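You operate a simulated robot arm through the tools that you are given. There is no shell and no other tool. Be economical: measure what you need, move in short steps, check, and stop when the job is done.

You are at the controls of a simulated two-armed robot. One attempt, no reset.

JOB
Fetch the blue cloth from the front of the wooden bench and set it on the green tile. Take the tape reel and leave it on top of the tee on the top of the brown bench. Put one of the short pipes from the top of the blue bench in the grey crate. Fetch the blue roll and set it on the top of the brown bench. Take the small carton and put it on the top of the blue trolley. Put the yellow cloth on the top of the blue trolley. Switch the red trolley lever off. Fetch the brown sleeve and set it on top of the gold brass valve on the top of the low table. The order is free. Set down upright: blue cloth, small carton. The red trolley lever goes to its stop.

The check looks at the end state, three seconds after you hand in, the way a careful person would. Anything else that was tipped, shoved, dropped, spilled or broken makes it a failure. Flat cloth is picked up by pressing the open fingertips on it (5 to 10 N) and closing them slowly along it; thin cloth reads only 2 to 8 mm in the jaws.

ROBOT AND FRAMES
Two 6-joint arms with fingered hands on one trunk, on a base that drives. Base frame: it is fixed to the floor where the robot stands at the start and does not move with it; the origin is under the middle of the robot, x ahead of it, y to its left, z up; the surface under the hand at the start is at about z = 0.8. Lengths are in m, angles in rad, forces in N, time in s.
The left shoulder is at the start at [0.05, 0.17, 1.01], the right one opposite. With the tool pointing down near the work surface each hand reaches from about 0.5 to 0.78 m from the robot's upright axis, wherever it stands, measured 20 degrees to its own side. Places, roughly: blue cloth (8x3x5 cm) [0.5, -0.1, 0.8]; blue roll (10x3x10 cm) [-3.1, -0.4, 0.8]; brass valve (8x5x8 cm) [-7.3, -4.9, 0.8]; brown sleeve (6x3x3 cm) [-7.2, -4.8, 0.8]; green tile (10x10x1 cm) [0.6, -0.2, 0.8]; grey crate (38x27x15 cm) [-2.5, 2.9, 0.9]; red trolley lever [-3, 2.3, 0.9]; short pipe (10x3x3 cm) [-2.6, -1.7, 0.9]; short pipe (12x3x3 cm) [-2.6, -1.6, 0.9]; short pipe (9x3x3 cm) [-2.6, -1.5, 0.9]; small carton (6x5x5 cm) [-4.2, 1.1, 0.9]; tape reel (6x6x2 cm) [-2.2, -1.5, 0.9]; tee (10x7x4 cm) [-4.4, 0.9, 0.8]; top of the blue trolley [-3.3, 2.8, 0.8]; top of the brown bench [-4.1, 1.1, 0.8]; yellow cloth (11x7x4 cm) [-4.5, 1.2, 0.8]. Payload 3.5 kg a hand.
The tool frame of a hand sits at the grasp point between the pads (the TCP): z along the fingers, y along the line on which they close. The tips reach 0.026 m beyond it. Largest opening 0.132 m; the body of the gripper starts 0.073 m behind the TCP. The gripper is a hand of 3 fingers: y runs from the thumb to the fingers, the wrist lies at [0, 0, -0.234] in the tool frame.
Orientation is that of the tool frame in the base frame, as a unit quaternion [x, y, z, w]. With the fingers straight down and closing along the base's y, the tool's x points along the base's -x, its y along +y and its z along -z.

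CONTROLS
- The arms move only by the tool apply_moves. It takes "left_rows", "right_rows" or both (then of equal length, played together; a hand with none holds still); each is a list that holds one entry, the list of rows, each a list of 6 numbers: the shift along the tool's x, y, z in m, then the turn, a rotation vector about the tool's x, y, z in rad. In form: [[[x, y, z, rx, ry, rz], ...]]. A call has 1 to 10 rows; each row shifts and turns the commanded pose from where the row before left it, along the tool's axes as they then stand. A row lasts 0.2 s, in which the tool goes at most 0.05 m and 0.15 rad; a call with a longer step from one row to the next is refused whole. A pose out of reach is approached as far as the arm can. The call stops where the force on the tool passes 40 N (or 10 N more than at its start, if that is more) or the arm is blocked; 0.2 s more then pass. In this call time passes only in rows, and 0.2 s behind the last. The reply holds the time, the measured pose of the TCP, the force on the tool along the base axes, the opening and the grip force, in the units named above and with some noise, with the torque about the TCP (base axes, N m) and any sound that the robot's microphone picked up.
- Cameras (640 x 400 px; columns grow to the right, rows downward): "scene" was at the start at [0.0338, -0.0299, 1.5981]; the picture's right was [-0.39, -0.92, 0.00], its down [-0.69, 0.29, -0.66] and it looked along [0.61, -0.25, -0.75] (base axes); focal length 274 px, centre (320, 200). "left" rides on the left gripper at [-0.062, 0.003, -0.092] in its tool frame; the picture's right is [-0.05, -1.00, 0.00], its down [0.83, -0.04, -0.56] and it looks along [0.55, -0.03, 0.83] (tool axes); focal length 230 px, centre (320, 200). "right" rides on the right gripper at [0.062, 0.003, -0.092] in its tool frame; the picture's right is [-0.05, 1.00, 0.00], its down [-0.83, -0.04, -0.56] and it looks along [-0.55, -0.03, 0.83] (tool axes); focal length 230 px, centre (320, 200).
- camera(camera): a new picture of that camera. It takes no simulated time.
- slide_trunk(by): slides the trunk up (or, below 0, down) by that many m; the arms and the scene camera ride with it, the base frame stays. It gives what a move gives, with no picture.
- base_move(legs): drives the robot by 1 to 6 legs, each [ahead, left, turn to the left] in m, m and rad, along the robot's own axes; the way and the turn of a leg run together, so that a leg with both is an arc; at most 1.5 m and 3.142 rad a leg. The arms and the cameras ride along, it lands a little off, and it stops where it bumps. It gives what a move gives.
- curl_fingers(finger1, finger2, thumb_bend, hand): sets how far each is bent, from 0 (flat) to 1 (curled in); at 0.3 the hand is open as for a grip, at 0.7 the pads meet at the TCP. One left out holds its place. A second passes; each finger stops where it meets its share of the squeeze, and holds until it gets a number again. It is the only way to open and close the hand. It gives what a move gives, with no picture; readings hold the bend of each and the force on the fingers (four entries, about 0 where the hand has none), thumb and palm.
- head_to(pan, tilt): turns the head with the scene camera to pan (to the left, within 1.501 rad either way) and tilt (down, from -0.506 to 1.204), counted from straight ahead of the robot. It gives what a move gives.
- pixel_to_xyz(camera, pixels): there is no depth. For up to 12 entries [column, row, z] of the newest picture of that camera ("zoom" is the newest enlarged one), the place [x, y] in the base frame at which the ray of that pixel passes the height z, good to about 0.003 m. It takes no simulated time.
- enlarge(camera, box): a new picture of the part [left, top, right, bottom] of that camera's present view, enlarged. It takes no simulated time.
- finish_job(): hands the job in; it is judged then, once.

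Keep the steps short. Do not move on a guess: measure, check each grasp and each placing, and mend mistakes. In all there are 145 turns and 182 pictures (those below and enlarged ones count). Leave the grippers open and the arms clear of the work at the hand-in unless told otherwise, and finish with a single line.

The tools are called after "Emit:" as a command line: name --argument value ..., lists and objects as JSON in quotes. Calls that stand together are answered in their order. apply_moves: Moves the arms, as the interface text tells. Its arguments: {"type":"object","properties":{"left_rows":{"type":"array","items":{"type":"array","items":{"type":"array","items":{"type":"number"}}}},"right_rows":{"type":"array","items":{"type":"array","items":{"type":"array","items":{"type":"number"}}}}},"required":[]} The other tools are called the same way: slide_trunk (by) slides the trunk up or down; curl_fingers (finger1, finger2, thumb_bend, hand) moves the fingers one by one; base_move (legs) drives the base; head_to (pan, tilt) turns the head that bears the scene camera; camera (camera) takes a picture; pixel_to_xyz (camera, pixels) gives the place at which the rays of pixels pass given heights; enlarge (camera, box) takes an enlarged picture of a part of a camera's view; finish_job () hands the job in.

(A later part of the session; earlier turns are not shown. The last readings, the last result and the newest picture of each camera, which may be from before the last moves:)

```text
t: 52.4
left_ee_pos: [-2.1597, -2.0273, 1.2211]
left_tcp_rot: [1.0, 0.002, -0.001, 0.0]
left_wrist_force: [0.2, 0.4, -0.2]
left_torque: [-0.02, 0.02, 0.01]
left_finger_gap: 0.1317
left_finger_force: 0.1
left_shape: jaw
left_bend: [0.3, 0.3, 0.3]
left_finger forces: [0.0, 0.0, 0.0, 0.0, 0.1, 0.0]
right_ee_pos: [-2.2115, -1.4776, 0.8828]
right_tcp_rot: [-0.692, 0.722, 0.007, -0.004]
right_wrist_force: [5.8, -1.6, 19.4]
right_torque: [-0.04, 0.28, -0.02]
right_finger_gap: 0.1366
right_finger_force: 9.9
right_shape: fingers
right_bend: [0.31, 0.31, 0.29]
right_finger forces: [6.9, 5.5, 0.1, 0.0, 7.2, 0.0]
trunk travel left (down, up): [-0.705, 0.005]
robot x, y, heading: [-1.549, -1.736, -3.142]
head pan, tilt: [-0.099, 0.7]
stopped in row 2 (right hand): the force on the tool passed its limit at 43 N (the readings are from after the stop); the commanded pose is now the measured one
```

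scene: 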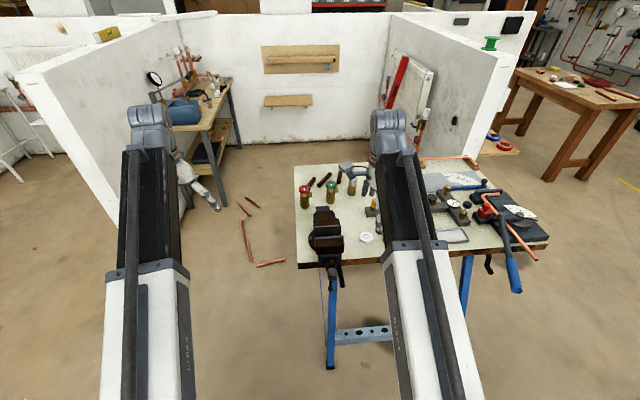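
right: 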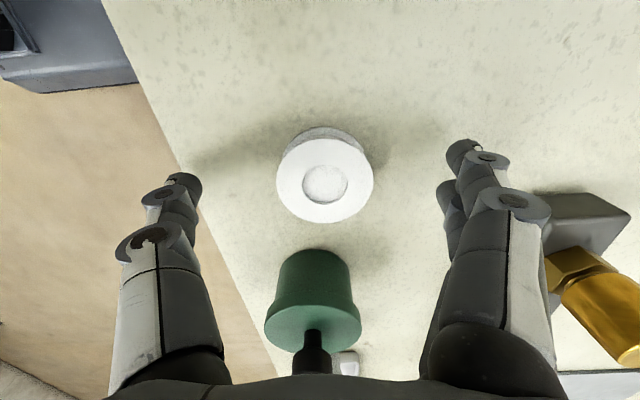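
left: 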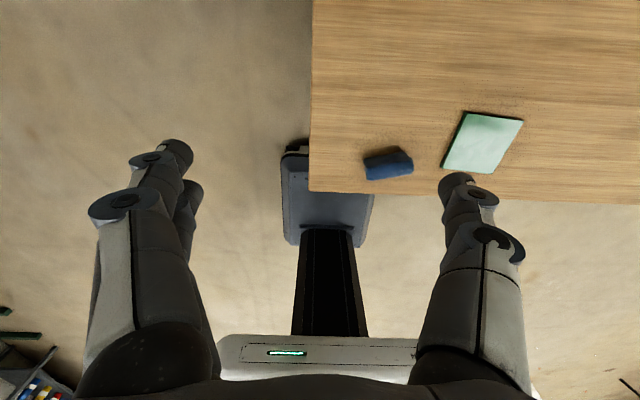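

Contact with the table at TCP z≈0.883, so the table top is at about 0.857. I raise 4 mm and close.

Emit:
apply_moves --right_rows '[[[0, 0, -0.004, 0, 0, 0]]]'

Emit:
curl_fingers --hand "right" --finger1 0.65 --finger2 0.65 --thumb_bend 0.65

Emit:
camera --camera "right"

```text
t: 52.8
left_ee_pos: [-2.1594, -2.0274, 1.2205]
left_tcp_rot: [1.0, 0.002, 0.0, 0.0]
left_wrist_force: [0.2, 0.5, 0.3]
left_torque: [0.02, -0.01, 0.0]
left_finger_gap: 0.1323
left_finger_force: 0.0
left_shape: jaw
left_bend: [0.3, 0.3, 0.3]
left_finger forces: [0.1, 0.1, 0.0, 0.0, 0.0, 0.0]
right_ee_pos: [-2.2117, -1.4763, 0.8837]
right_tcp_rot: [-0.692, 0.721, 0.006, -0.003]
right_wrist_force: [2.9, -2.4, 5.2]
right_torque: [-0.07, 0.04, 0.0]
right_finger_gap: 0.1359
right_finger_force: 2.4
right_shape: fingers
right_bend: [0.31, 0.31, 0.29]
right_finger forces: [1.6, 1.5, 0.1, 0.0, 1.9, 0.1]
trunk travel left (down, up): [-0.705, 0.005]
robot x, y, heading: [-1.5484, -1.7418, -3.138]
head pan, tilt: [-0.099, 0.7]
```

```text
t: 53.2
left_ee_pos: [-2.1596, -2.0279, 1.2204]
left_tcp_rot: [1.0, 0.002, -0.001, 0.0]
left_wrist_force: [0.4, 0.3, 0.6]
left_torque: [-0.03, -0.03, 0.01]
left_finger_gap: 0.1318
left_finger_force: 0.2
left_shape: jaw
left_bend: [0.3, 0.3, 0.3]
left_finger forces: [0.1, 0.1, 0.1, 0.1, 0.0, 0.0]
right_ee_pos: [-2.2135, -1.4747, 0.8928]
right_tcp_rot: [-0.693, 0.721, 0.01, -0.006]
right_wrist_force: [6.1, -1.3, 27.6]
right_torque: [-0.12, -1.37, -0.04]
right_finger_gap: 0.0482
right_finger_force: 22.5
right_shape: fingers
right_bend: [0.6, 0.6, 0.6]
right_finger forces: [4.4, 4.2, 0.1, 0.1, 36.5, 0.1]
trunk travel left (down, up): [-0.705, 0.005]
robot x, y, heading: [-1.5473, -1.7372, -3.135]
head pan, tilt: [-0.099, 0.7]
stopped (right hand): the force on the tool passed its limit at 43 N (the readings are from after the stop); the commanded pose is now the measured one
```

```text
158 pictures are left
```

right: 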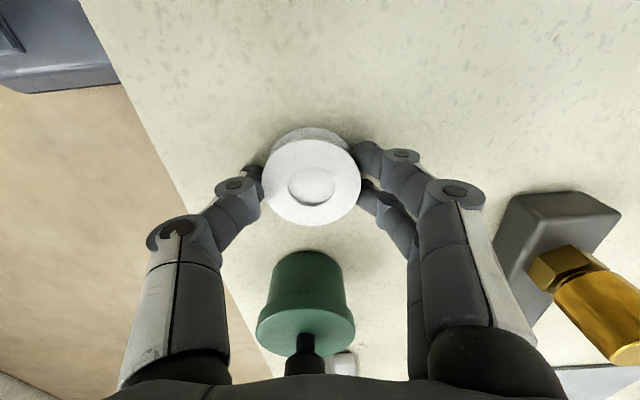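

The curling tips pressed on the table. I open a little, raise 5 mm and close again.

Emit:
curl_fingers --hand "right" --finger1 0.45 --finger2 0.45 --thumb_bend 0.45

Emit:
apply_moves --right_rows '[[[0, 0, -0.003, 0, 0, 0]]]'

Emit:
curl_fingers --hand "right" --finger1 0.65 --finger2 0.65 --thumb_bend 0.65

```text
t: 53.6
left_ee_pos: [-2.1611, -2.0268, 1.2199]
left_tcp_rot: [1.0, 0.002, 0.0, 0.0]
left_wrist_force: [-0.2, -0.2, 0.6]
left_torque: [-0.05, 0.0, 0.0]
left_finger_gap: 0.1318
left_finger_force: 0.1
left_shape: jaw
left_bend: [0.3, 0.3, 0.3]
left_finger forces: [0.1, 0.0, 0.0, 0.0, 0.0, 0.0]
right_ee_pos: [-2.218, -1.4755, 0.894]
right_tcp_rot: [-0.693, 0.721, 0.011, -0.008]
right_wrist_force: [-4.1, -1.1, 17.2]
right_torque: [-0.08, -0.82, -0.04]
right_finger_gap: 0.082
right_finger_force: 8.9
right_shape: fingers
right_bend: [0.45, 0.45, 0.46]
right_finger forces: [0.1, 0.0, 0.1, 0.0, 18.2, 0.0]
trunk travel left (down, up): [-0.705, 0.005]
robot x, y, heading: [-1.5503, -1.7353, -3.137]
head pan, tilt: [-0.099, 0.7]
stopped (right hand): the force on the tool passed its limit at 42 N (the readings are from after the stop); the commanded pose is now the measured one
```

```text
t: 54.0
left_ee_pos: [-2.1608, -2.0273, 1.2191]
left_tcp_rot: [1.0, 0.002, 0.0, 0.0]
left_wrist_force: [-0.3, 0.5, -0.1]
left_torque: [0.0, -0.01, -0.01]
left_finger_gap: 0.1321
left_finger_force: 0.0
left_shape: jaw
left_bend: [0.3, 0.3, 0.3]
left_finger forces: [0.0, 0.0, 0.0, 0.1, 0.0, 0.0]
right_ee_pos: [-2.2169, -1.4756, 0.8938]
right_tcp_rot: [-0.692, 0.721, 0.011, -0.007]
right_wrist_force: [-1.5, 0.1, 1.8]
right_torque: [-0.02, -0.04, 0.0]
right_finger_gap: 0.0828
right_finger_force: 1.1
right_shape: fingers
right_bend: [0.45, 0.45, 0.45]
right_finger forces: [0.0, 0.1, 0.1, 0.0, 1.5, 0.0]
trunk travel left (down, up): [-0.705, 0.005]
robot x, y, heading: [-1.5515, -1.7385, -3.14]
head pan, tilt: [-0.099, 0.7]
```

```text
t: 55.0
left_ee_pos: [-2.1623, -2.0262, 1.22]
left_tcp_rot: [1.0, 0.003, 0.0, 0.0]
left_wrist_force: [0.7, -0.7, 0.8]
left_torque: [0.0, -0.02, 0.02]
left_finger_gap: 0.1317
left_finger_force: 0.0
left_shape: jaw
left_bend: [0.3, 0.3, 0.3]
left_finger forces: [0.0, 0.0, 0.1, 0.1, 0.0, 0.0]
right_ee_pos: [-2.2177, -1.4756, 0.8953]
right_tcp_rot: [-0.692, 0.722, 0.01, -0.007]
right_wrist_force: [-0.8, 0.1, -0.4]
right_torque: [0.01, -0.02, 0.04]
right_finger_gap: 0.048
right_finger_force: 11.9
right_shape: fingers
right_bend: [0.57, 0.57, 0.59]
right_finger forces: [6.2, 5.8, 0.0, 0.0, 11.7, 0.0]
trunk travel left (down, up): [-0.705, 0.005]
robot x, y, heading: [-1.5457, -1.7389, -3.136]
head pan, tilt: [-0.099, 0.7]
```

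Grip at 48 mm, 12 N. I lift 5 cm and look whether the reel comes along.

Emit:
apply_moves --right_rows '[[[0, 0, -0.01, 0, 0, 0], [0, 0, -0.02, 0, 0, 0], [0, 0, -0.03, 0, 0, 0], [0, 0, -0.04, 0, 0, 0], [0, 0, -0.04, 0, 0, 0], [0, 0, -0.04, 0, 0, 0]]]'

Emit:
camera --camera "right"

```text
t: 56.4
left_ee_pos: [-2.1623, -2.0276, 1.2197]
left_tcp_rot: [1.0, 0.002, 0.0, 0.0]
left_wrist_force: [-0.2, 0.4, 0.3]
left_torque: [0.03, 0.01, -0.02]
left_finger_gap: 0.1317
left_finger_force: 0.0
left_shape: jaw
left_bend: [0.3, 0.3, 0.3]
left_finger forces: [0.1, 0.0, 0.0, 0.1, 0.0, 0.1]
right_ee_pos: [-2.2111, -1.477, 1.0747]
right_tcp_rot: [-0.693, 0.72, 0.011, -0.006]
right_wrist_force: [-0.7, 0.4, -0.4]
right_torque: [-0.02, 0.0, -0.02]
right_finger_gap: 0.0478
right_finger_force: 11.5
right_shape: fingers
right_bend: [0.57, 0.57, 0.59]
right_finger forces: [6.1, 5.7, 0.0, 0.0, 11.8, 0.1]
trunk travel left (down, up): [-0.705, 0.005]
robot x, y, heading: [-1.5467, -1.738, -3.138]
head pan, tilt: [-0.099, 0.7]
```

```text
157 pictures are left
```

right: 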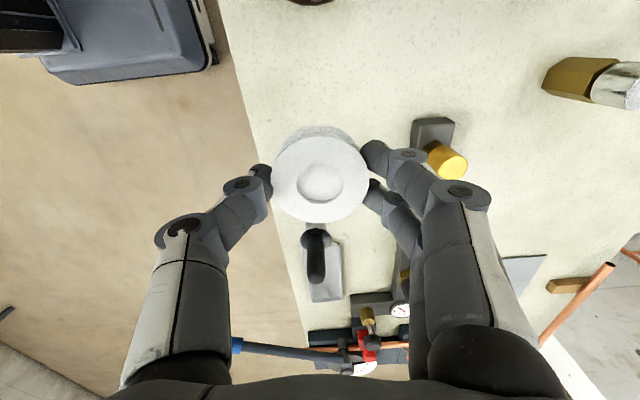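

The reel is held flat at the fingertips. Next the blue roll on the wall shelf: I raise the hand a bit, back off, sidestep right and look at the shelf.

Emit:
apply_moves --right_rows '[[[0, 0, -0.04, 0, 0, 0], [0, 0, -0.04, 0, 0, 0], [0, 0, -0.03, 0, 0, 0]]]'

Emit:
base_move --legs '[[-0.45, 0, 0], [0, -1.5, 0], [0, -0.7, 0]]'

Emit:
head_to --pan 0.45 --tilt 0.55

Emit:
camera --camera "scene"

```text
t: 57.2
left_ee_pos: [-2.1616, -2.0267, 1.22]
left_tcp_rot: [1.0, 0.003, 0.0, -0.001]
left_wrist_force: [-0.4, 0.0, 0.1]
left_torque: [0.0, 0.01, 0.01]
left_finger_gap: 0.132
left_finger_force: 0.1
left_shape: jaw
left_bend: [0.3, 0.3, 0.3]
left_finger forces: [0.0, 0.0, 0.0, 0.0, 0.1, 0.1]
right_ee_pos: [-2.2107, -1.4772, 1.1842]
right_tcp_rot: [-0.693, 0.721, 0.01, -0.006]
right_wrist_force: [-1.0, -0.1, -1.0]
right_torque: [0.01, 0.0, -0.02]
right_finger_gap: 0.0478
right_finger_force: 11.7
right_shape: fingers
right_bend: [0.57, 0.57, 0.59]
right_finger forces: [6.3, 5.8, 0.0, 0.1, 11.7, 0.1]
trunk travel left (down, up): [-0.705, 0.005]
robot x, y, heading: [-1.5511, -1.7351, -3.138]
head pan, tilt: [-0.099, 0.7]
```

```text
t: 70.3
left_ee_pos: [-1.7094, 0.1652, 1.2189]
left_tcp_rot: [1.0, -0.001, 0.0, -0.001]
left_wrist_force: [-0.4, 0.7, -0.4]
left_torque: [0.0, 0.03, -0.01]
left_finger_gap: 0.1321
left_finger_force: 0.1
left_shape: jaw
left_bend: [0.3, 0.3, 0.3]
left_finger forces: [0.0, 0.0, 0.0, 0.0, 0.0, 0.0]
right_ee_pos: [-1.754, 0.715, 1.1844]
right_tcp_rot: [-0.69, 0.724, 0.01, -0.008]
right_wrist_force: [0.2, -0.5, -0.6]
right_torque: [0.01, 0.03, 0.01]
right_finger_gap: 0.0481
right_finger_force: 12.2
right_shape: fingers
right_bend: [0.57, 0.57, 0.59]
right_finger forces: [6.2, 5.8, 0.0, 0.0, 11.7, 0.0]
trunk travel left (down, up): [-0.705, 0.005]
robot x, y, heading: [-1.0931, 0.4464, 3.139]
head pan, tilt: [-0.099, 0.7]
```

```text
t: 71.3
left_ee_pos: [-1.708, 0.1642, 1.2191]
left_tcp_rot: [1.0, -0.001, 0.0, 0.0]
left_wrist_force: [1.1, -0.9, -0.1]
left_torque: [0.01, -0.01, -0.04]
left_finger_gap: 0.1319
left_finger_force: 0.1
left_shape: jaw
left_bend: [0.3, 0.3, 0.3]
left_finger forces: [0.0, 0.0, 0.0, 0.0, 0.0, 0.0]
right_ee_pos: [-1.7544, 0.7138, 1.1847]
right_tcp_rot: [-0.69, 0.724, 0.01, -0.006]
right_wrist_force: [0.0, 0.4, -0.2]
right_torque: [-0.02, 0.0, -0.01]
right_finger_gap: 0.0477
right_finger_force: 12.1
right_shape: fingers
right_bend: [0.57, 0.57, 0.59]
right_finger forces: [6.3, 5.8, 0.0, 0.1, 11.8, 0.1]
trunk travel left (down, up): [-0.705, 0.005]
robot x, y, heading: [-1.0959, 0.4499, 3.131]
head pan, tilt: [0.45, 0.55]
```

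```text
156 pictures are left
```

scene: 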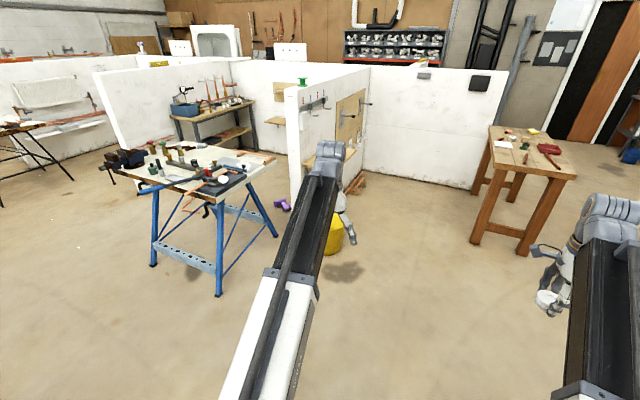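

The arm hides the shelf here, and the yellow bucket stands in front of it. I turn to face the shelf (heading -y) and sidestep right along it, keeping clear, then look.

Emit:
base_move --legs '[[0, 0.0, 1.58], [0, -1.5, 0], [0, -0.6, 0]]'

Emit:
head_to --pan 0.3 --tilt 0.8

Emit:
camera --camera "scene"

Emit:
camera --camera "left"

```text
t: 85.7
left_ee_pos: [-2.9232, -0.181, 1.2194]
left_tcp_rot: [0.705, 0.709, 0.0, -0.001]
left_wrist_force: [-0.2, -0.9, -0.1]
left_torque: [-0.02, -0.01, 0.0]
left_finger_gap: 0.1319
left_finger_force: 0.0
left_shape: jaw
left_bend: [0.3, 0.3, 0.3]
left_finger forces: [0.0, 0.0, 0.1, 0.0, 0.0, 0.0]
right_ee_pos: [-3.4728, -0.2289, 1.1837]
right_tcp_rot: [1.0, -0.019, -0.001, 0.013]
right_wrist_force: [-0.3, 0.0, 0.4]
right_torque: [0.01, 0.0, 0.01]
right_finger_gap: 0.0475
right_finger_force: 11.3
right_shape: fingers
right_bend: [0.57, 0.58, 0.6]
right_finger forces: [6.1, 5.6, 0.1, 0.0, 11.4, 0.0]
trunk travel left (down, up): [-0.705, 0.005]
robot x, y, heading: [-3.2121, 0.4347, -1.565]
head pan, tilt: [0.45, 0.55]
```

```text
t: 86.4
left_ee_pos: [-2.9222, -0.1793, 1.2193]
left_tcp_rot: [0.705, 0.709, 0.0, 0.0]
left_wrist_force: [0.1, -1.1, 1.0]
left_torque: [-0.02, 0.0, 0.02]
left_finger_gap: 0.1318
left_finger_force: 0.0
left_shape: jaw
left_bend: [0.3, 0.3, 0.3]
left_finger forces: [0.0, 0.0, 0.1, 0.0, 0.0, 0.1]
right_ee_pos: [-3.4723, -0.2289, 1.1835]
right_tcp_rot: [1.0, -0.019, -0.003, 0.012]
right_wrist_force: [0.3, 0.9, -0.2]
right_torque: [-0.01, -0.01, -0.01]
right_finger_gap: 0.0472
right_finger_force: 11.6
right_shape: fingers
right_bend: [0.57, 0.58, 0.6]
right_finger forces: [6.1, 5.6, 0.1, 0.0, 11.4, 0.0]
trunk travel left (down, up): [-0.705, 0.005]
robot x, y, heading: [-3.2121, 0.4288, -1.57]
head pan, tilt: [0.3, 0.799]
```

```text
155 pictures are left
```

scene: 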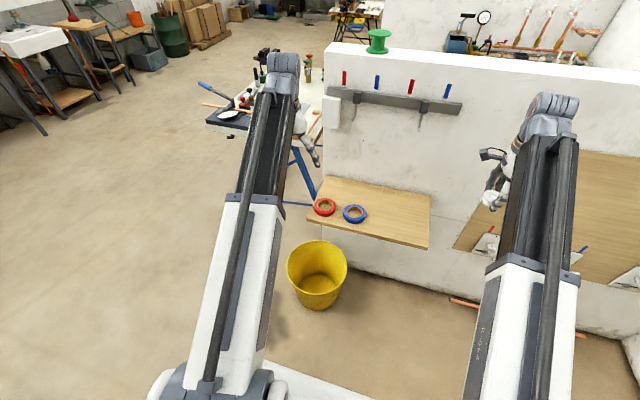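

```text
154 pictures are left
```

left: 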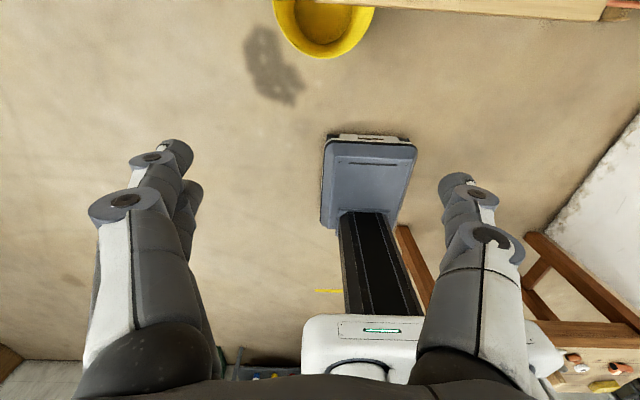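

Now I see the shelf: blue roll at (355,213), red roll at (324,206) close beside it. I enlarge to measure.

Emit:
enlarge --camera "scene" --box '[290, 165, 450, 265]'

Emit:
pixel_to_xyz --camera "scene" --pixels '[[355, 214, 0.8], [355, 214, 0.85], [324, 207, 0.8], [307, 215, 0.8], [428, 249, 0.8]]'

```text
4.00 times, centred on (370, 215) of scene
```

zoom: 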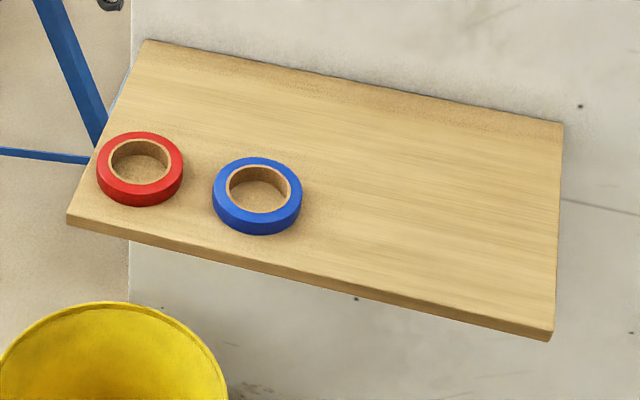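

```text
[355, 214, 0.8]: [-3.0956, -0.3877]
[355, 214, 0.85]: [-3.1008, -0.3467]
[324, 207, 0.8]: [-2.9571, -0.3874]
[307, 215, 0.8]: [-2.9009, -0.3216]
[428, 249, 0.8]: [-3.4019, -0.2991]
```

The roll's centre is about (-3.097,-0.385) and 3.9 cm clear of the red one. I check how far the hook bar on the wall sticks out, and retract the right hand, turn the left hand a quarter (its thumb away), in steps.

Emit:
pixel_to_xyz --camera "scene" --pixels '[[390, 105, 1.1], [390, 105, 1.2], [450, 115, 1.1], [450, 115, 1.2], [335, 100, 1.1], [423, 192, 0.8], [330, 176, 0.8], [376, 35, 1.3]]'

Emit:
apply_moves --right_rows '[[[0, -0.015, -0.005, 0, 0, 0], [0, -0.015, -0.005, 0, 0, 0], [0, -0.015, -0.005, 0, 0, 0], [0, -0.015, 0, 0, 0, 0], [0, -0.015, 0, 0, 0, 0], [0, -0.015, 0, 0, 0, 0], [0, -0.015, 0, 0, 0, 0], [0, -0.015, 0, 0, 0, 0], [0, 0, 0, 0, 0, 0], [0, 0, 0, 0, 0, 0]]]' --left_rows '[[[0, 0, 0, 0, 0, -0.148], [0, 0, 0, 0, 0, -0.148], [0, 0, 0, 0, 0, -0.148], [0, 0, 0, 0, 0, -0.148], [0, 0, 0, 0, 0, -0.148], [0, 0, 0, 0, 0, -0.148], [0, 0, 0, 0, 0, -0.148], [0, 0, 0, 0, 0, -0.148], [0, 0, 0, 0, 0, -0.148], [0, 0, 0, 0, 0, -0.148]]]'

```text
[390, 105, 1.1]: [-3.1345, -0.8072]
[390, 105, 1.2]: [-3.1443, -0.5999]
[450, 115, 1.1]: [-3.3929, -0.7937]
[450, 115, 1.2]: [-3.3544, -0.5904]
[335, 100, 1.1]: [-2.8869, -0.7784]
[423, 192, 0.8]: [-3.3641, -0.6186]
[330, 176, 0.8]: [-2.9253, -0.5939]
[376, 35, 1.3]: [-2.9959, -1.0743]
```

```text
t: 88.6
left_ee_pos: [-2.9236, -0.1796, 1.2195]
left_tcp_rot: [0.041, 0.999, 0.001, 0.0]
left_wrist_force: [0.0, -0.6, 0.2]
left_torque: [-0.03, 0.0, 0.01]
left_finger_gap: 0.1318
left_finger_force: 0.1
left_shape: jaw
left_bend: [0.3, 0.3, 0.3]
left_finger forces: [0.0, 0.1, 0.0, 0.1, 0.0, 0.0]
right_ee_pos: [-3.4672, -0.1105, 1.1964]
right_tcp_rot: [1.0, -0.019, -0.003, 0.012]
right_wrist_force: [0.0, 0.4, -0.3]
right_torque: [0.03, 0.0, 0.0]
right_finger_gap: 0.0473
right_finger_force: 11.2
right_shape: fingers
right_bend: [0.57, 0.58, 0.6]
right_finger forces: [6.1, 5.5, 0.0, 0.0, 11.4, 0.0]
trunk travel left (down, up): [-0.705, 0.005]
robot x, y, heading: [-3.2116, 0.4308, -1.564]
head pan, tilt: [0.3, 0.799]
```

Bar and hooks are at about z 1.2 on the wall (y≈-0.6). I lower the left hand to 1.03 and shift it over the roll's x, then drive 0.12 m ahead and look.

Emit:
apply_moves --left_rows '[[[0.033, 0, 0.036, 0, 0, 0], [0.033, 0, 0.036, 0, 0, 0], [0.033, 0, 0.036, 0, 0, 0], [0.033, 0, 0.036, 0, 0, 0], [0.033, 0, 0.036, 0, 0, 0]]]'

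Emit:
base_move --legs '[[0.13, 0, 0]]'

Emit:
camera --camera "left"

```text
t: 89.8
left_ee_pos: [-3.0284, -0.1654, 1.038]
left_tcp_rot: [0.053, 0.999, 0.0, -0.003]
left_wrist_force: [0.3, 0.3, 0.9]
left_torque: [0.04, -0.02, 0.0]
left_finger_gap: 0.1318
left_finger_force: 0.1
left_shape: jaw
left_bend: [0.3, 0.3, 0.3]
left_finger forces: [0.1, 0.0, 0.1, 0.0, 0.0, 0.1]
left hand out of reach, approached as far as the arm can: row 4, 5
right_ee_pos: [-3.4677, -0.1104, 1.1951]
right_tcp_rot: [1.0, -0.02, -0.003, 0.012]
right_wrist_force: [-0.4, -0.1, -1.3]
right_torque: [0.04, -0.02, 0.02]
right_finger_gap: 0.0472
right_finger_force: 11.1
right_shape: fingers
right_bend: [0.57, 0.58, 0.6]
right_finger forces: [6.0, 5.6, 0.0, 0.0, 11.5, 0.0]
trunk travel left (down, up): [-0.705, 0.005]
robot x, y, heading: [-3.2115, 0.4263, -1.564]
head pan, tilt: [0.3, 0.799]
```

```text
t: 91.1
left_ee_pos: [-3.0272, -0.296, 1.0382]
left_tcp_rot: [0.054, 0.999, 0.0, -0.004]
left_wrist_force: [-0.4, 0.6, -0.4]
left_torque: [0.01, 0.02, -0.01]
left_finger_gap: 0.132
left_finger_force: 0.1
left_shape: jaw
left_bend: [0.3, 0.3, 0.3]
left_finger forces: [0.1, 0.1, 0.1, 0.0, 0.1, 0.0]
right_ee_pos: [-3.4671, -0.2402, 1.1946]
right_tcp_rot: [1.0, -0.02, -0.002, 0.012]
right_wrist_force: [0.2, -0.6, 0.4]
right_torque: [0.06, 0.0, 0.0]
right_finger_gap: 0.0475
right_finger_force: 11.5
right_shape: fingers
right_bend: [0.57, 0.58, 0.6]
right_finger forces: [6.1, 5.5, 0.0, 0.0, 11.3, 0.1]
trunk travel left (down, up): [-0.705, 0.005]
robot x, y, heading: [-3.2132, 0.3011, -1.568]
head pan, tilt: [0.3, 0.799]
```

```text
152 pictures are left
```

left: 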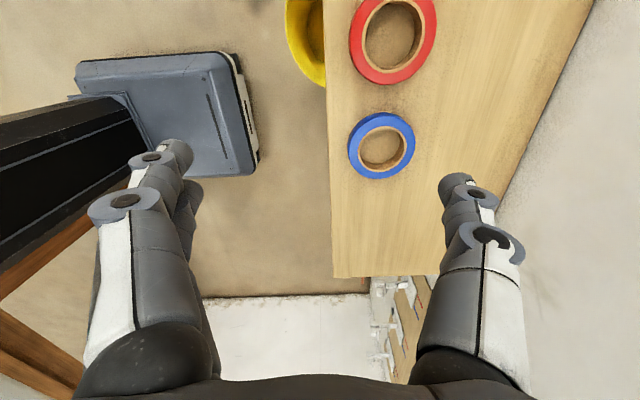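

Emit:
pixel_to_xyz --camera "left" --pixels '[[382, 145, 0.78], [382, 145, 0.8], [382, 145, 0.83], [348, 145, 0.8], [415, 145, 0.8]]'

Emit:
camera --camera "scene"

Emit:
enlarge --camera "scene" --box '[260, 180, 420, 280]'

```text
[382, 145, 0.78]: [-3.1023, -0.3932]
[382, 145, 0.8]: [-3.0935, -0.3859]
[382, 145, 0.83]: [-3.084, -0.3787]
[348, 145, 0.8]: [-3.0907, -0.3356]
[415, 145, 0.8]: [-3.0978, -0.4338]
```

```text
151 pictures are left
```

scene: 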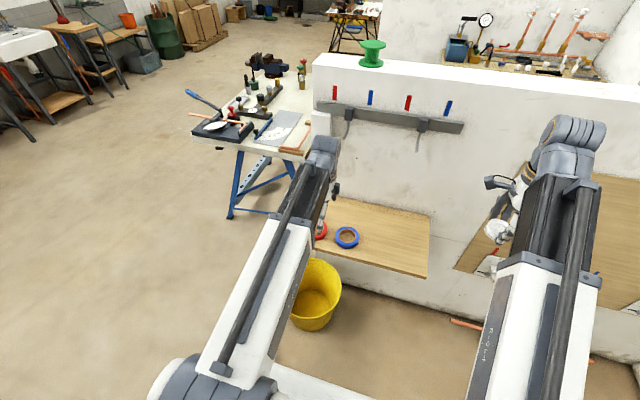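

```text
4.00 times, centred on (340, 230) of scene
```

zoom: 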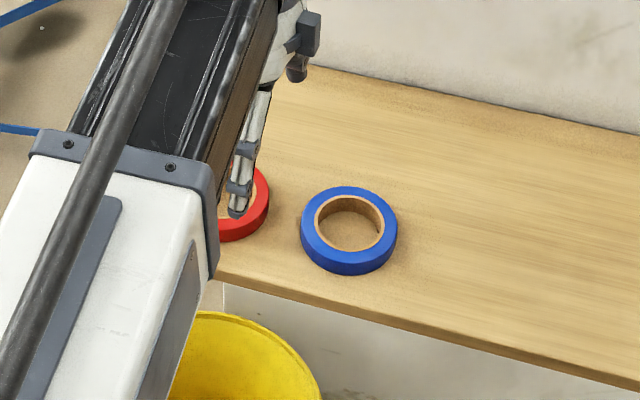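

Emit:
pixel_to_xyz --camera "zoom" --pixels '[[349, 224, 0.76], [349, 224, 0.78], [349, 224, 0.8], [349, 224, 0.83]]'

```text
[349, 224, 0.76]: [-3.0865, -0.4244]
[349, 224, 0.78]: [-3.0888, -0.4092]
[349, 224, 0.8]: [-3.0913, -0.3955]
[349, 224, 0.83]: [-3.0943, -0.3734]
```

The roll is at about (-3.091,-0.381) with its top near 0.825. I bring the left hand over it at z≈0.90.

Emit:
apply_moves --left_rows '[[[0.018, -0.0305, 0, 0, 0, 0], [0.018, -0.0305, 0, 0, 0, 0], [0.018, -0.0305, 0, 0, 0, 0], [0, 0, 0.04, 0, 0, 0], [0, 0, 0.04, 0, 0, 0], [0, 0, 0.04, 0, 0, 0], [0, 0, 0.015, 0, 0, 0]]]'

Emit:
camera --camera "left"

```text
t: 92.7
left_ee_pos: [-3.0321, -0.3816, 0.9037]
left_tcp_rot: [0.058, 0.998, 0.0, -0.006]
left_wrist_force: [-0.1, 0.0, 0.3]
left_torque: [0.0, -0.01, 0.0]
left_finger_gap: 0.1317
left_finger_force: 0.0
left_shape: jaw
left_bend: [0.3, 0.3, 0.3]
left_finger forces: [0.0, 0.0, 0.0, 0.1, 0.0, 0.0]
left hand out of reach, approached as far as the arm can: row 1, 2, 3, 4
right_ee_pos: [-3.4668, -0.2401, 1.1947]
right_tcp_rot: [1.0, -0.019, -0.002, 0.012]
right_wrist_force: [-0.3, -0.6, -0.1]
right_torque: [0.01, 0.03, 0.0]
right_finger_gap: 0.0474
right_finger_force: 11.7
right_shape: fingers
right_bend: [0.57, 0.58, 0.6]
right_finger forces: [6.1, 5.6, 0.0, 0.0, 11.4, 0.0]
trunk travel left (down, up): [-0.705, 0.005]
robot x, y, heading: [-3.212, 0.3007, -1.562]
head pan, tilt: [0.3, 0.799]
```

```text
149 pictures are left
```

left: 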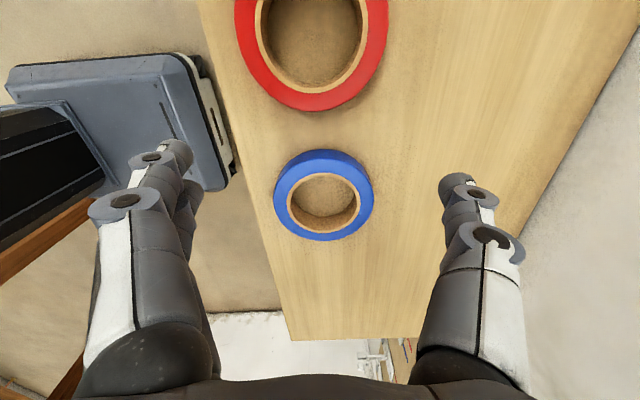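

The arm cannot go further right from here, so I sidestep the base 0.06 m right with the hand above the roll.

Emit:
base_move --legs '[[0, -0.06, 0]]'

Emit:
camera --camera "left"

Emit:
pixel_to_xyz --camera "left" --pixels '[[320, 150, 0.825], [320, 200, 0.825], [320, 250, 0.825]]'

```text
t: 93.7
left_ee_pos: [-3.094, -0.3814, 0.9053]
left_tcp_rot: [0.058, 0.998, -0.001, -0.004]
left_wrist_force: [0.2, -0.3, -0.1]
left_torque: [-0.04, -0.04, 0.0]
left_finger_gap: 0.1317
left_finger_force: 0.0
left_shape: jaw
left_bend: [0.3, 0.3, 0.3]
left_finger forces: [0.0, 0.0, 0.0, 0.0, 0.0, 0.1]
right_ee_pos: [-3.5285, -0.239, 1.1951]
right_tcp_rot: [1.0, -0.02, -0.003, 0.012]
right_wrist_force: [-0.7, 0.8, -0.6]
right_torque: [0.02, -0.01, -0.01]
right_finger_gap: 0.0473
right_finger_force: 11.6
right_shape: fingers
right_bend: [0.57, 0.58, 0.6]
right_finger forces: [6.1, 5.7, 0.0, 0.0, 11.3, 0.0]
trunk travel left (down, up): [-0.705, 0.005]
robot x, y, heading: [-3.2715, 0.3013, -1.564]
head pan, tilt: [0.3, 0.799]
```

```text
148 pictures are left
```

left: 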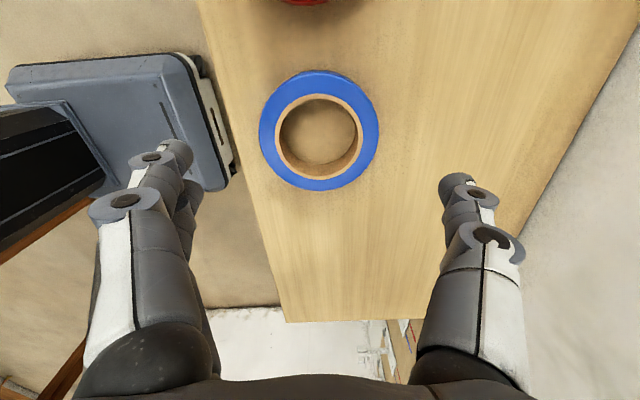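

```text
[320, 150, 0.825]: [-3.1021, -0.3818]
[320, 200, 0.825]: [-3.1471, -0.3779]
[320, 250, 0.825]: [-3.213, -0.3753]
```

Centred over the roll. I go down to z≈0.84.

Emit:
apply_moves --left_rows '[[[0, 0, 0.03, 0, 0, 0], [0, 0, 0.025, 0, 0, 0], [0, 0, 0.01, 0, 0, 0]]]'

Emit:
camera --camera "left"

```text
t: 94.5
left_ee_pos: [-3.0945, -0.3807, 0.8386]
left_tcp_rot: [0.057, 0.998, 0.0, -0.005]
left_wrist_force: [-0.1, 0.9, 0.8]
left_torque: [-0.03, 0.0, 0.03]
left_finger_gap: 0.132
left_finger_force: 0.0
left_shape: jaw
left_bend: [0.3, 0.3, 0.3]
left_finger forces: [0.0, 0.0, 0.1, 0.0, 0.0, 0.0]
right_ee_pos: [-3.5269, -0.2397, 1.1962]
right_tcp_rot: [1.0, -0.02, -0.003, 0.012]
right_wrist_force: [-0.2, -0.9, -0.3]
right_torque: [0.01, -0.02, 0.0]
right_finger_gap: 0.0471
right_finger_force: 11.8
right_shape: fingers
right_bend: [0.57, 0.58, 0.6]
right_finger forces: [6.1, 5.6, 0.0, 0.0, 11.5, 0.0]
trunk travel left (down, up): [-0.705, 0.005]
robot x, y, heading: [-3.2703, 0.3023, -1.565]
head pan, tilt: [0.3, 0.799]
```

```text
147 pictures are left
```

left: 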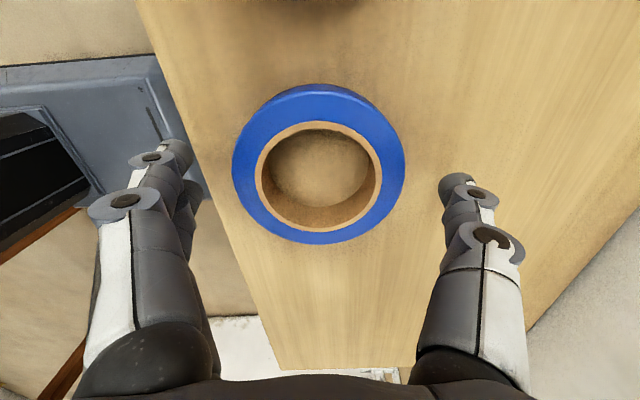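

The roll's top still seems ~3 cm below the grasp point; I lower in small steps watching for contact.

Emit:
apply_moves --left_rows '[[[0, 0, 0.008, 0, 0, 0]]]'

Emit:
apply_moves --left_rows '[[[0, 0, 0.005, 0, 0, 0]]]'

Emit:
apply_moves --left_rows '[[[0, 0, 0.004, 0, 0, 0]]]'

```text
t: 94.9
left_ee_pos: [-3.0953, -0.3807, 0.8316]
left_tcp_rot: [0.058, 0.998, 0.0, -0.005]
left_wrist_force: [0.3, -0.8, -0.3]
left_torque: [0.01, -0.02, 0.0]
left_finger_gap: 0.1321
left_finger_force: 0.0
left_shape: jaw
left_bend: [0.3, 0.3, 0.3]
left_finger forces: [0.0, 0.0, 0.0, 0.0, 0.1, 0.0]
right_ee_pos: [-3.5271, -0.2406, 1.1948]
right_tcp_rot: [1.0, -0.02, -0.003, 0.013]
right_wrist_force: [-0.9, 0.2, 0.1]
right_torque: [0.04, 0.02, -0.01]
right_finger_gap: 0.0473
right_finger_force: 11.5
right_shape: fingers
right_bend: [0.57, 0.58, 0.6]
right_finger forces: [6.1, 5.5, 0.1, 0.1, 11.5, 0.0]
trunk travel left (down, up): [-0.705, 0.005]
robot x, y, heading: [-3.2679, 0.3023, -1.568]
head pan, tilt: [0.3, 0.799]
```

```text
t: 95.3
left_ee_pos: [-3.094, -0.3817, 0.8268]
left_tcp_rot: [0.058, 0.998, -0.001, -0.005]
left_wrist_force: [0.0, 0.0, 0.0]
left_torque: [0.02, 0.0, 0.0]
left_finger_gap: 0.1318
left_finger_force: 0.0
left_shape: jaw
left_bend: [0.3, 0.3, 0.3]
left_finger forces: [0.0, 0.1, 0.0, 0.1, 0.0, 0.1]
right_ee_pos: [-3.5271, -0.2394, 1.1957]
right_tcp_rot: [1.0, -0.02, -0.002, 0.013]
right_wrist_force: [-0.8, 0.1, -1.6]
right_torque: [0.0, 0.02, -0.02]
right_finger_gap: 0.0473
right_finger_force: 11.9
right_shape: fingers
right_bend: [0.57, 0.58, 0.6]
right_finger forces: [6.1, 5.6, 0.1, 0.1, 11.4, 0.0]
trunk travel left (down, up): [-0.705, 0.005]
robot x, y, heading: [-3.2731, 0.3007, -1.563]
head pan, tilt: [0.3, 0.799]
```

```text
t: 95.7
left_ee_pos: [-3.0939, -0.3812, 0.8232]
left_tcp_rot: [0.058, 0.998, -0.001, -0.006]
left_wrist_force: [0.3, -0.8, 11.4]
left_torque: [0.32, -0.04, -0.02]
left_finger_gap: 0.1319
left_finger_force: 0.1
left_shape: jaw
left_bend: [0.3, 0.29, 0.3]
left_finger forces: [4.3, 3.5, 0.1, 0.0, 3.0, 0.1]
right_ee_pos: [-3.5265, -0.2385, 1.1961]
right_tcp_rot: [1.0, -0.02, -0.003, 0.013]
right_wrist_force: [-0.2, 0.7, 0.0]
right_torque: [-0.02, 0.0, -0.02]
right_finger_gap: 0.0472
right_finger_force: 11.7
right_shape: fingers
right_bend: [0.57, 0.58, 0.6]
right_finger forces: [6.1, 5.6, 0.0, 0.0, 11.4, 0.0]
trunk travel left (down, up): [-0.705, 0.005]
robot x, y, heading: [-3.2687, 0.3003, -1.568]
head pan, tilt: [0.3, 0.799]
```

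Contact: shelf at about 0.798. I raise 8 mm and close.

Emit:
apply_moves --left_rows '[[[0, 0, -0.008, 0, 0, 0]]]'

Emit:
curl_fingers --hand "left" --finger1 0.5 --finger2 0.5 --thumb_bend 0.5

Emit:
camera --camera "left"

```text
t: 96.1
left_ee_pos: [-3.094, -0.3807, 0.8289]
left_tcp_rot: [0.058, 0.998, 0.0, -0.006]
left_wrist_force: [-0.3, -0.5, -0.2]
left_torque: [0.03, 0.01, -0.03]
left_finger_gap: 0.132
left_finger_force: 0.0
left_shape: jaw
left_bend: [0.3, 0.3, 0.3]
left_finger forces: [0.1, 0.0, 0.1, 0.0, 0.0, 0.0]
right_ee_pos: [-3.5269, -0.239, 1.1954]
right_tcp_rot: [1.0, -0.02, -0.003, 0.012]
right_wrist_force: [0.1, 0.1, -0.7]
right_torque: [0.0, 0.01, 0.0]
right_finger_gap: 0.0473
right_finger_force: 11.4
right_shape: fingers
right_bend: [0.57, 0.58, 0.6]
right_finger forces: [6.1, 5.6, 0.1, 0.0, 11.4, 0.1]
trunk travel left (down, up): [-0.705, 0.005]
robot x, y, heading: [-3.2689, 0.3009, -1.567]
head pan, tilt: [0.3, 0.799]
```

```text
t: 97.1
left_ee_pos: [-3.0944, -0.3813, 0.8298]
left_tcp_rot: [0.058, 0.998, 0.0, -0.005]
left_wrist_force: [0.3, 1.1, 10.7]
left_torque: [0.7, -0.27, -0.03]
left_finger_gap: 0.0926
left_finger_force: 14.3
left_shape: fingers
left_bend: [0.43, 0.42, 0.46]
left_finger forces: [14.1, 6.3, 0.0, 0.1, 8.6, 0.0]
right_ee_pos: [-3.5275, -0.2387, 1.1955]
right_tcp_rot: [1.0, -0.02, -0.004, 0.013]
right_wrist_force: [-0.9, 0.1, -0.3]
right_torque: [0.01, 0.02, 0.02]
right_finger_gap: 0.0473
right_finger_force: 12.0
right_shape: fingers
right_bend: [0.57, 0.58, 0.6]
right_finger forces: [6.1, 5.6, 0.0, 0.1, 11.4, 0.0]
trunk travel left (down, up): [-0.705, 0.005]
robot x, y, heading: [-3.2705, 0.3019, -1.569]
head pan, tilt: [0.3, 0.799]
```

```text
146 pictures are left
```

left: 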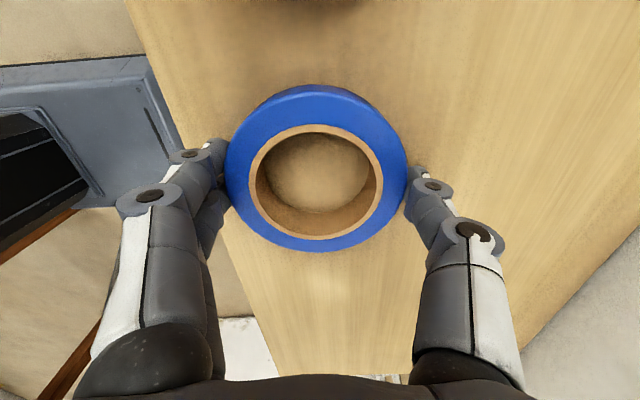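

Gripped; I lift 1 cm, tighten again, then lift further and check.

Emit:
apply_moves --left_rows '[[[0, 0, -0.004, 0, 0, 0], [0, 0, -0.004, 0, 0, 0]]]'

Emit:
curl_fingers --hand "left" --finger1 0.6 --finger2 0.6 --thumb_bend 0.6

Emit:
apply_moves --left_rows '[[[0, 0, -0.02, 0, 0, 0], [0, 0, -0.03, 0, 0, 0], [0, 0, -0.04, 0, 0, 0], [0, 0, -0.04, 0, 0, 0], [0, 0, -0.04, 0, 0, 0]]]'

Emit:
camera --camera "left"

```text
t: 97.7
left_ee_pos: [-3.0941, -0.3807, 0.8364]
left_tcp_rot: [0.058, 0.998, -0.001, -0.005]
left_wrist_force: [-0.9, 0.2, -1.2]
left_torque: [0.0, 0.03, -0.04]
left_finger_gap: 0.0922
left_finger_force: 10.5
left_shape: fingers
left_bend: [0.43, 0.42, 0.46]
left_finger forces: [5.1, 5.4, 0.0, 0.0, 10.5, 0.0]
right_ee_pos: [-3.528, -0.24, 1.1962]
right_tcp_rot: [1.0, -0.02, -0.004, 0.012]
right_wrist_force: [0.6, 0.0, -0.3]
right_torque: [0.01, 0.0, 0.02]
right_finger_gap: 0.0474
right_finger_force: 11.8
right_shape: fingers
right_bend: [0.57, 0.58, 0.6]
right_finger forces: [6.1, 5.6, 0.0, 0.0, 11.4, 0.0]
trunk travel left (down, up): [-0.705, 0.005]
robot x, y, heading: [-3.2728, 0.3023, -1.568]
head pan, tilt: [0.3, 0.799]
```

```text
t: 98.7
left_ee_pos: [-3.0946, -0.3817, 0.8371]
left_tcp_rot: [0.057, 0.998, 0.0, -0.006]
left_wrist_force: [0.0, 0.9, -1.0]
left_torque: [0.02, 0.02, -0.04]
left_finger_gap: 0.0909
left_finger_force: 22.7
left_shape: fingers
left_bend: [0.42, 0.41, 0.51]
left_finger forces: [11.5, 11.1, 0.0, 0.1, 22.0, 0.0]
right_ee_pos: [-3.5273, -0.2409, 1.1962]
right_tcp_rot: [1.0, -0.019, -0.003, 0.013]
right_wrist_force: [-0.1, 1.1, -0.6]
right_torque: [0.02, 0.03, 0.0]
right_finger_gap: 0.0473
right_finger_force: 11.6
right_shape: fingers
right_bend: [0.57, 0.58, 0.6]
right_finger forces: [6.1, 5.7, 0.0, 0.0, 11.4, 0.0]
trunk travel left (down, up): [-0.705, 0.005]
robot x, y, heading: [-3.2733, 0.3021, -1.559]
head pan, tilt: [0.3, 0.799]
```

```text
t: 99.9
left_ee_pos: [-3.0915, -0.3805, 1.0079]
left_tcp_rot: [0.057, 0.998, -0.001, -0.006]
left_wrist_force: [0.3, -0.1, -1.3]
left_torque: [0.01, 0.0, 0.02]
left_finger_gap: 0.0909
left_finger_force: 21.7
left_shape: fingers
left_bend: [0.42, 0.41, 0.51]
left_finger forces: [11.4, 10.9, 0.0, 0.1, 21.8, 0.0]
right_ee_pos: [-3.5268, -0.2387, 1.1958]
right_tcp_rot: [1.0, -0.02, -0.003, 0.012]
right_wrist_force: [-0.4, -0.3, 0.4]
right_torque: [0.01, 0.01, 0.0]
right_finger_gap: 0.0477
right_finger_force: 12.3
right_shape: fingers
right_bend: [0.57, 0.58, 0.6]
right_finger forces: [6.0, 5.6, 0.0, 0.0, 11.3, 0.1]
trunk travel left (down, up): [-0.705, 0.005]
robot x, y, heading: [-3.2718, 0.3025, -1.563]
head pan, tilt: [0.3, 0.799]
```

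```text
145 pictures are left
```

left: 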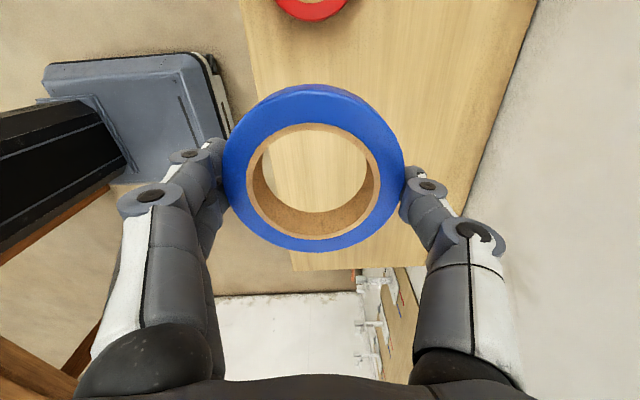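

The roll is held firmly. I raise it, back off, sidestep left, and turn right to face the brown bench, then look.

Emit:
apply_moves --left_rows '[[[0, 0, -0.04, 0, 0, 0], [0, 0, -0.04, 0, 0, 0], [0, 0, -0.04, 0, 0, 0]]]'

Emit:
base_move --legs '[[-0.3, 0, 0], [0, 0.9, 0], [0, 0, -1.57]]'

Emit:
head_to --pan -0.3 --tilt 0.5

Emit:
camera --camera "scene"

```text
t: 100.7
left_ee_pos: [-3.0899, -0.3801, 1.1287]
left_tcp_rot: [0.057, 0.998, -0.001, -0.005]
left_wrist_force: [0.2, 0.0, -1.1]
left_torque: [-0.05, -0.01, 0.02]
left_finger_gap: 0.0909
left_finger_force: 22.5
left_shape: fingers
left_bend: [0.42, 0.41, 0.51]
left_finger forces: [11.5, 10.9, 0.0, 0.1, 21.7, 0.0]
right_ee_pos: [-3.5275, -0.239, 1.1954]
right_tcp_rot: [1.0, -0.02, -0.003, 0.012]
right_wrist_force: [0.7, 0.4, 0.9]
right_torque: [0.0, 0.0, 0.02]
right_finger_gap: 0.0474
right_finger_force: 11.8
right_shape: fingers
right_bend: [0.57, 0.58, 0.6]
right_finger forces: [6.2, 5.6, 0.1, 0.0, 11.4, 0.0]
trunk travel left (down, up): [-0.705, 0.005]
robot x, y, heading: [-3.2693, 0.2991, -1.566]
head pan, tilt: [0.3, 0.799]
```

```text
t: 110.9
left_ee_pos: [-3.0532, 0.4204, 1.1272]
left_tcp_rot: [0.74, 0.672, 0.004, -0.004]
left_wrist_force: [-0.5, 0.3, -0.5]
left_torque: [0.0, -0.02, -0.02]
left_finger_gap: 0.0904
left_finger_force: 20.0
left_shape: fingers
left_bend: [0.42, 0.41, 0.51]
left_finger forces: [10.8, 9.6, 0.1, 0.1, 20.4, 0.0]
right_ee_pos: [-2.9196, 0.8583, 1.1962]
right_tcp_rot: [-0.7, 0.714, 0.011, -0.007]
right_wrist_force: [-0.3, 0.5, -0.1]
right_torque: [0.0, -0.01, 0.04]
right_finger_gap: 0.0472
right_finger_force: 11.3
right_shape: fingers
right_bend: [0.57, 0.58, 0.6]
right_finger forces: [6.0, 5.6, 0.0, 0.0, 11.1, 0.0]
trunk travel left (down, up): [-0.705, 0.005]
robot x, y, heading: [-2.3718, 0.6097, -3.116]
head pan, tilt: [0.3, 0.799]
```

```text
t: 111.9
left_ee_pos: [-3.052, 0.4201, 1.1282]
left_tcp_rot: [0.74, 0.672, 0.004, -0.004]
left_wrist_force: [0.9, -0.4, -1.2]
left_torque: [-0.03, 0.04, 0.01]
left_finger_gap: 0.0902
left_finger_force: 20.1
left_shape: fingers
left_bend: [0.42, 0.41, 0.51]
left_finger forces: [10.8, 9.6, 0.0, 0.1, 20.3, 0.1]
right_ee_pos: [-2.9194, 0.8582, 1.1966]
right_tcp_rot: [-0.699, 0.715, 0.01, -0.007]
right_wrist_force: [-0.2, 0.2, -0.6]
right_torque: [0.05, 0.01, 0.01]
right_finger_gap: 0.0467
right_finger_force: 11.6
right_shape: fingers
right_bend: [0.57, 0.58, 0.6]
right_finger forces: [6.1, 5.6, 0.0, 0.1, 11.1, 0.0]
trunk travel left (down, up): [-0.705, 0.005]
robot x, y, heading: [-2.3746, 0.615, -3.118]
head pan, tilt: [-0.3, 0.499]
```

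```text
144 pictures are left
```

scene: 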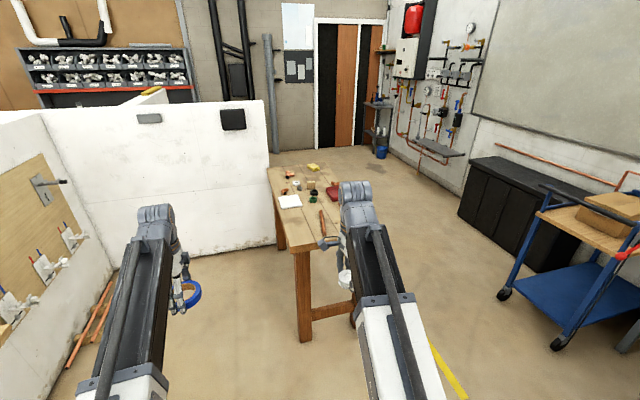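

Emit:
enlarge --camera "scene" --box '[255, 150, 395, 260]'

Emit:
pixel_to_xyz --camera "scene" --pixels '[[269, 166, 0.82], [299, 251, 0.82], [290, 173, 0.83], [313, 168, 0.84], [334, 188, 0.84], [290, 202, 0.82]]'

```text
3.64 times, centred on (325, 205) of scene
```

zoom: 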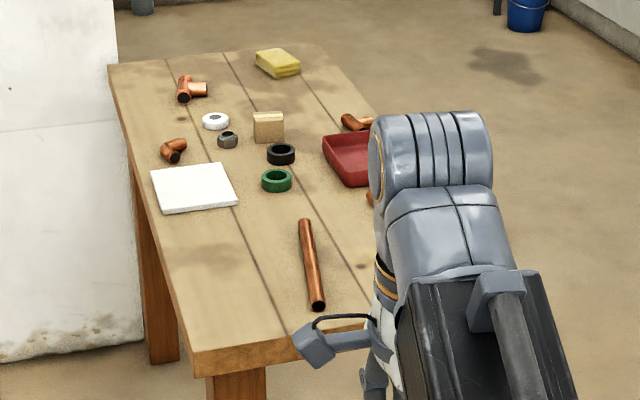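

```text
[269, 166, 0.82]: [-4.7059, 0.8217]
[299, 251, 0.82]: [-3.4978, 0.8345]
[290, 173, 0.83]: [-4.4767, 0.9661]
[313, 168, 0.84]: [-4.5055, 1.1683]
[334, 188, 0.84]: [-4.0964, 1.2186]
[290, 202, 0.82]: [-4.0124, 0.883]
```

The tee is at about (-4.45,0.95), the carton near (-4.2,1.1), the yellow cloth near (-4.5,1.2); the bench spans x -4.7…-3.5 from y≈0.83. I check the white panel's place before choosing a standing spot on the -y side.

Emit:
pixel_to_xyz --camera "scene" --pixels '[[165, 258, 0], [262, 242, 0], [75, 275, 0], [269, 235, 0.0], [60, 330, 0], [277, 249, 0], [305, 341, 0]]'

Emit:
base_move --legs '[[0.4, 0.3, 0], [0, 0, -1.58]]'

Emit:
head_to --pan 0.7 --tilt 0.6

Emit:
camera --camera "scene"

```text
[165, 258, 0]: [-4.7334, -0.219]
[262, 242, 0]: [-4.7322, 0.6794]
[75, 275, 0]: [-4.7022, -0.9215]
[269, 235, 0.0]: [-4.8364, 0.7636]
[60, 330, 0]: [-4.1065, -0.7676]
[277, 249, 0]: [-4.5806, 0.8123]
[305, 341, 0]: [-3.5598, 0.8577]
```

```text
t: 118.7
left_ee_pos: [-2.9469, 0.9888, 1.1289]
left_tcp_rot: [0.998, -0.06, 0.005, -0.001]
left_wrist_force: [-0.2, -0.1, -0.9]
left_torque: [0.0, -0.01, 0.02]
left_finger_gap: 0.0898
left_finger_force: 18.7
left_shape: fingers
left_bend: [0.42, 0.41, 0.52]
left_finger forces: [10.0, 8.8, 0.1, 0.0, 18.9, 0.0]
right_ee_pos: [-2.5129, 0.8457, 1.1951]
right_tcp_rot: [0.023, 1.0, 0.012, 0.003]
right_wrist_force: [-0.1, -0.1, -0.7]
right_torque: [-0.02, 0.0, -0.03]
right_finger_gap: 0.0465
right_finger_force: 11.3
right_shape: fingers
right_bend: [0.58, 0.58, 0.6]
right_finger forces: [5.9, 5.7, 0.1, 0.0, 10.8, 0.0]
trunk travel left (down, up): [-0.705, 0.005]
robot x, y, heading: [-2.7706, 0.3048, 1.572]
head pan, tilt: [-0.3, 0.499]
```

```text
t: 120.0
left_ee_pos: [-2.9474, 0.9892, 1.1291]
left_tcp_rot: [0.998, -0.06, 0.005, 0.0]
left_wrist_force: [0.9, -0.4, -0.4]
left_torque: [0.01, 0.03, 0.04]
left_finger_gap: 0.09
left_finger_force: 19.4
left_shape: fingers
left_bend: [0.42, 0.41, 0.52]
left_finger forces: [10.1, 8.7, 0.0, 0.0, 19.0, 0.0]
right_ee_pos: [-2.5124, 0.8464, 1.1955]
right_tcp_rot: [0.023, 1.0, 0.012, 0.003]
right_wrist_force: [0.1, -0.3, -0.2]
right_torque: [0.01, 0.0, -0.01]
right_finger_gap: 0.0464
right_finger_force: 11.0
right_shape: fingers
right_bend: [0.58, 0.58, 0.6]
right_finger forces: [5.8, 5.7, 0.0, 0.0, 10.7, 0.0]
trunk travel left (down, up): [-0.705, 0.005]
robot x, y, heading: [-2.7726, 0.309, 1.568]
head pan, tilt: [0.7, 0.6]
```

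```text
142 pictures are left
```

scene: 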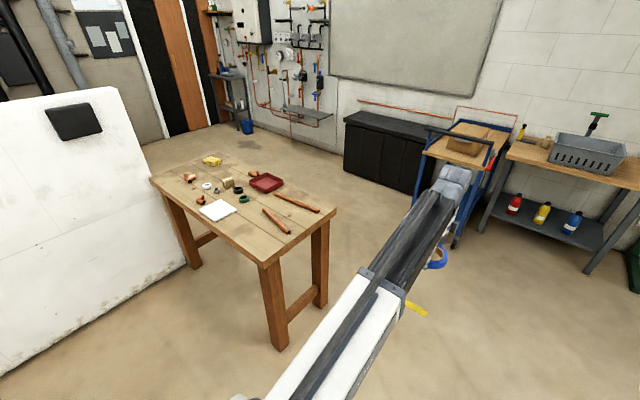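

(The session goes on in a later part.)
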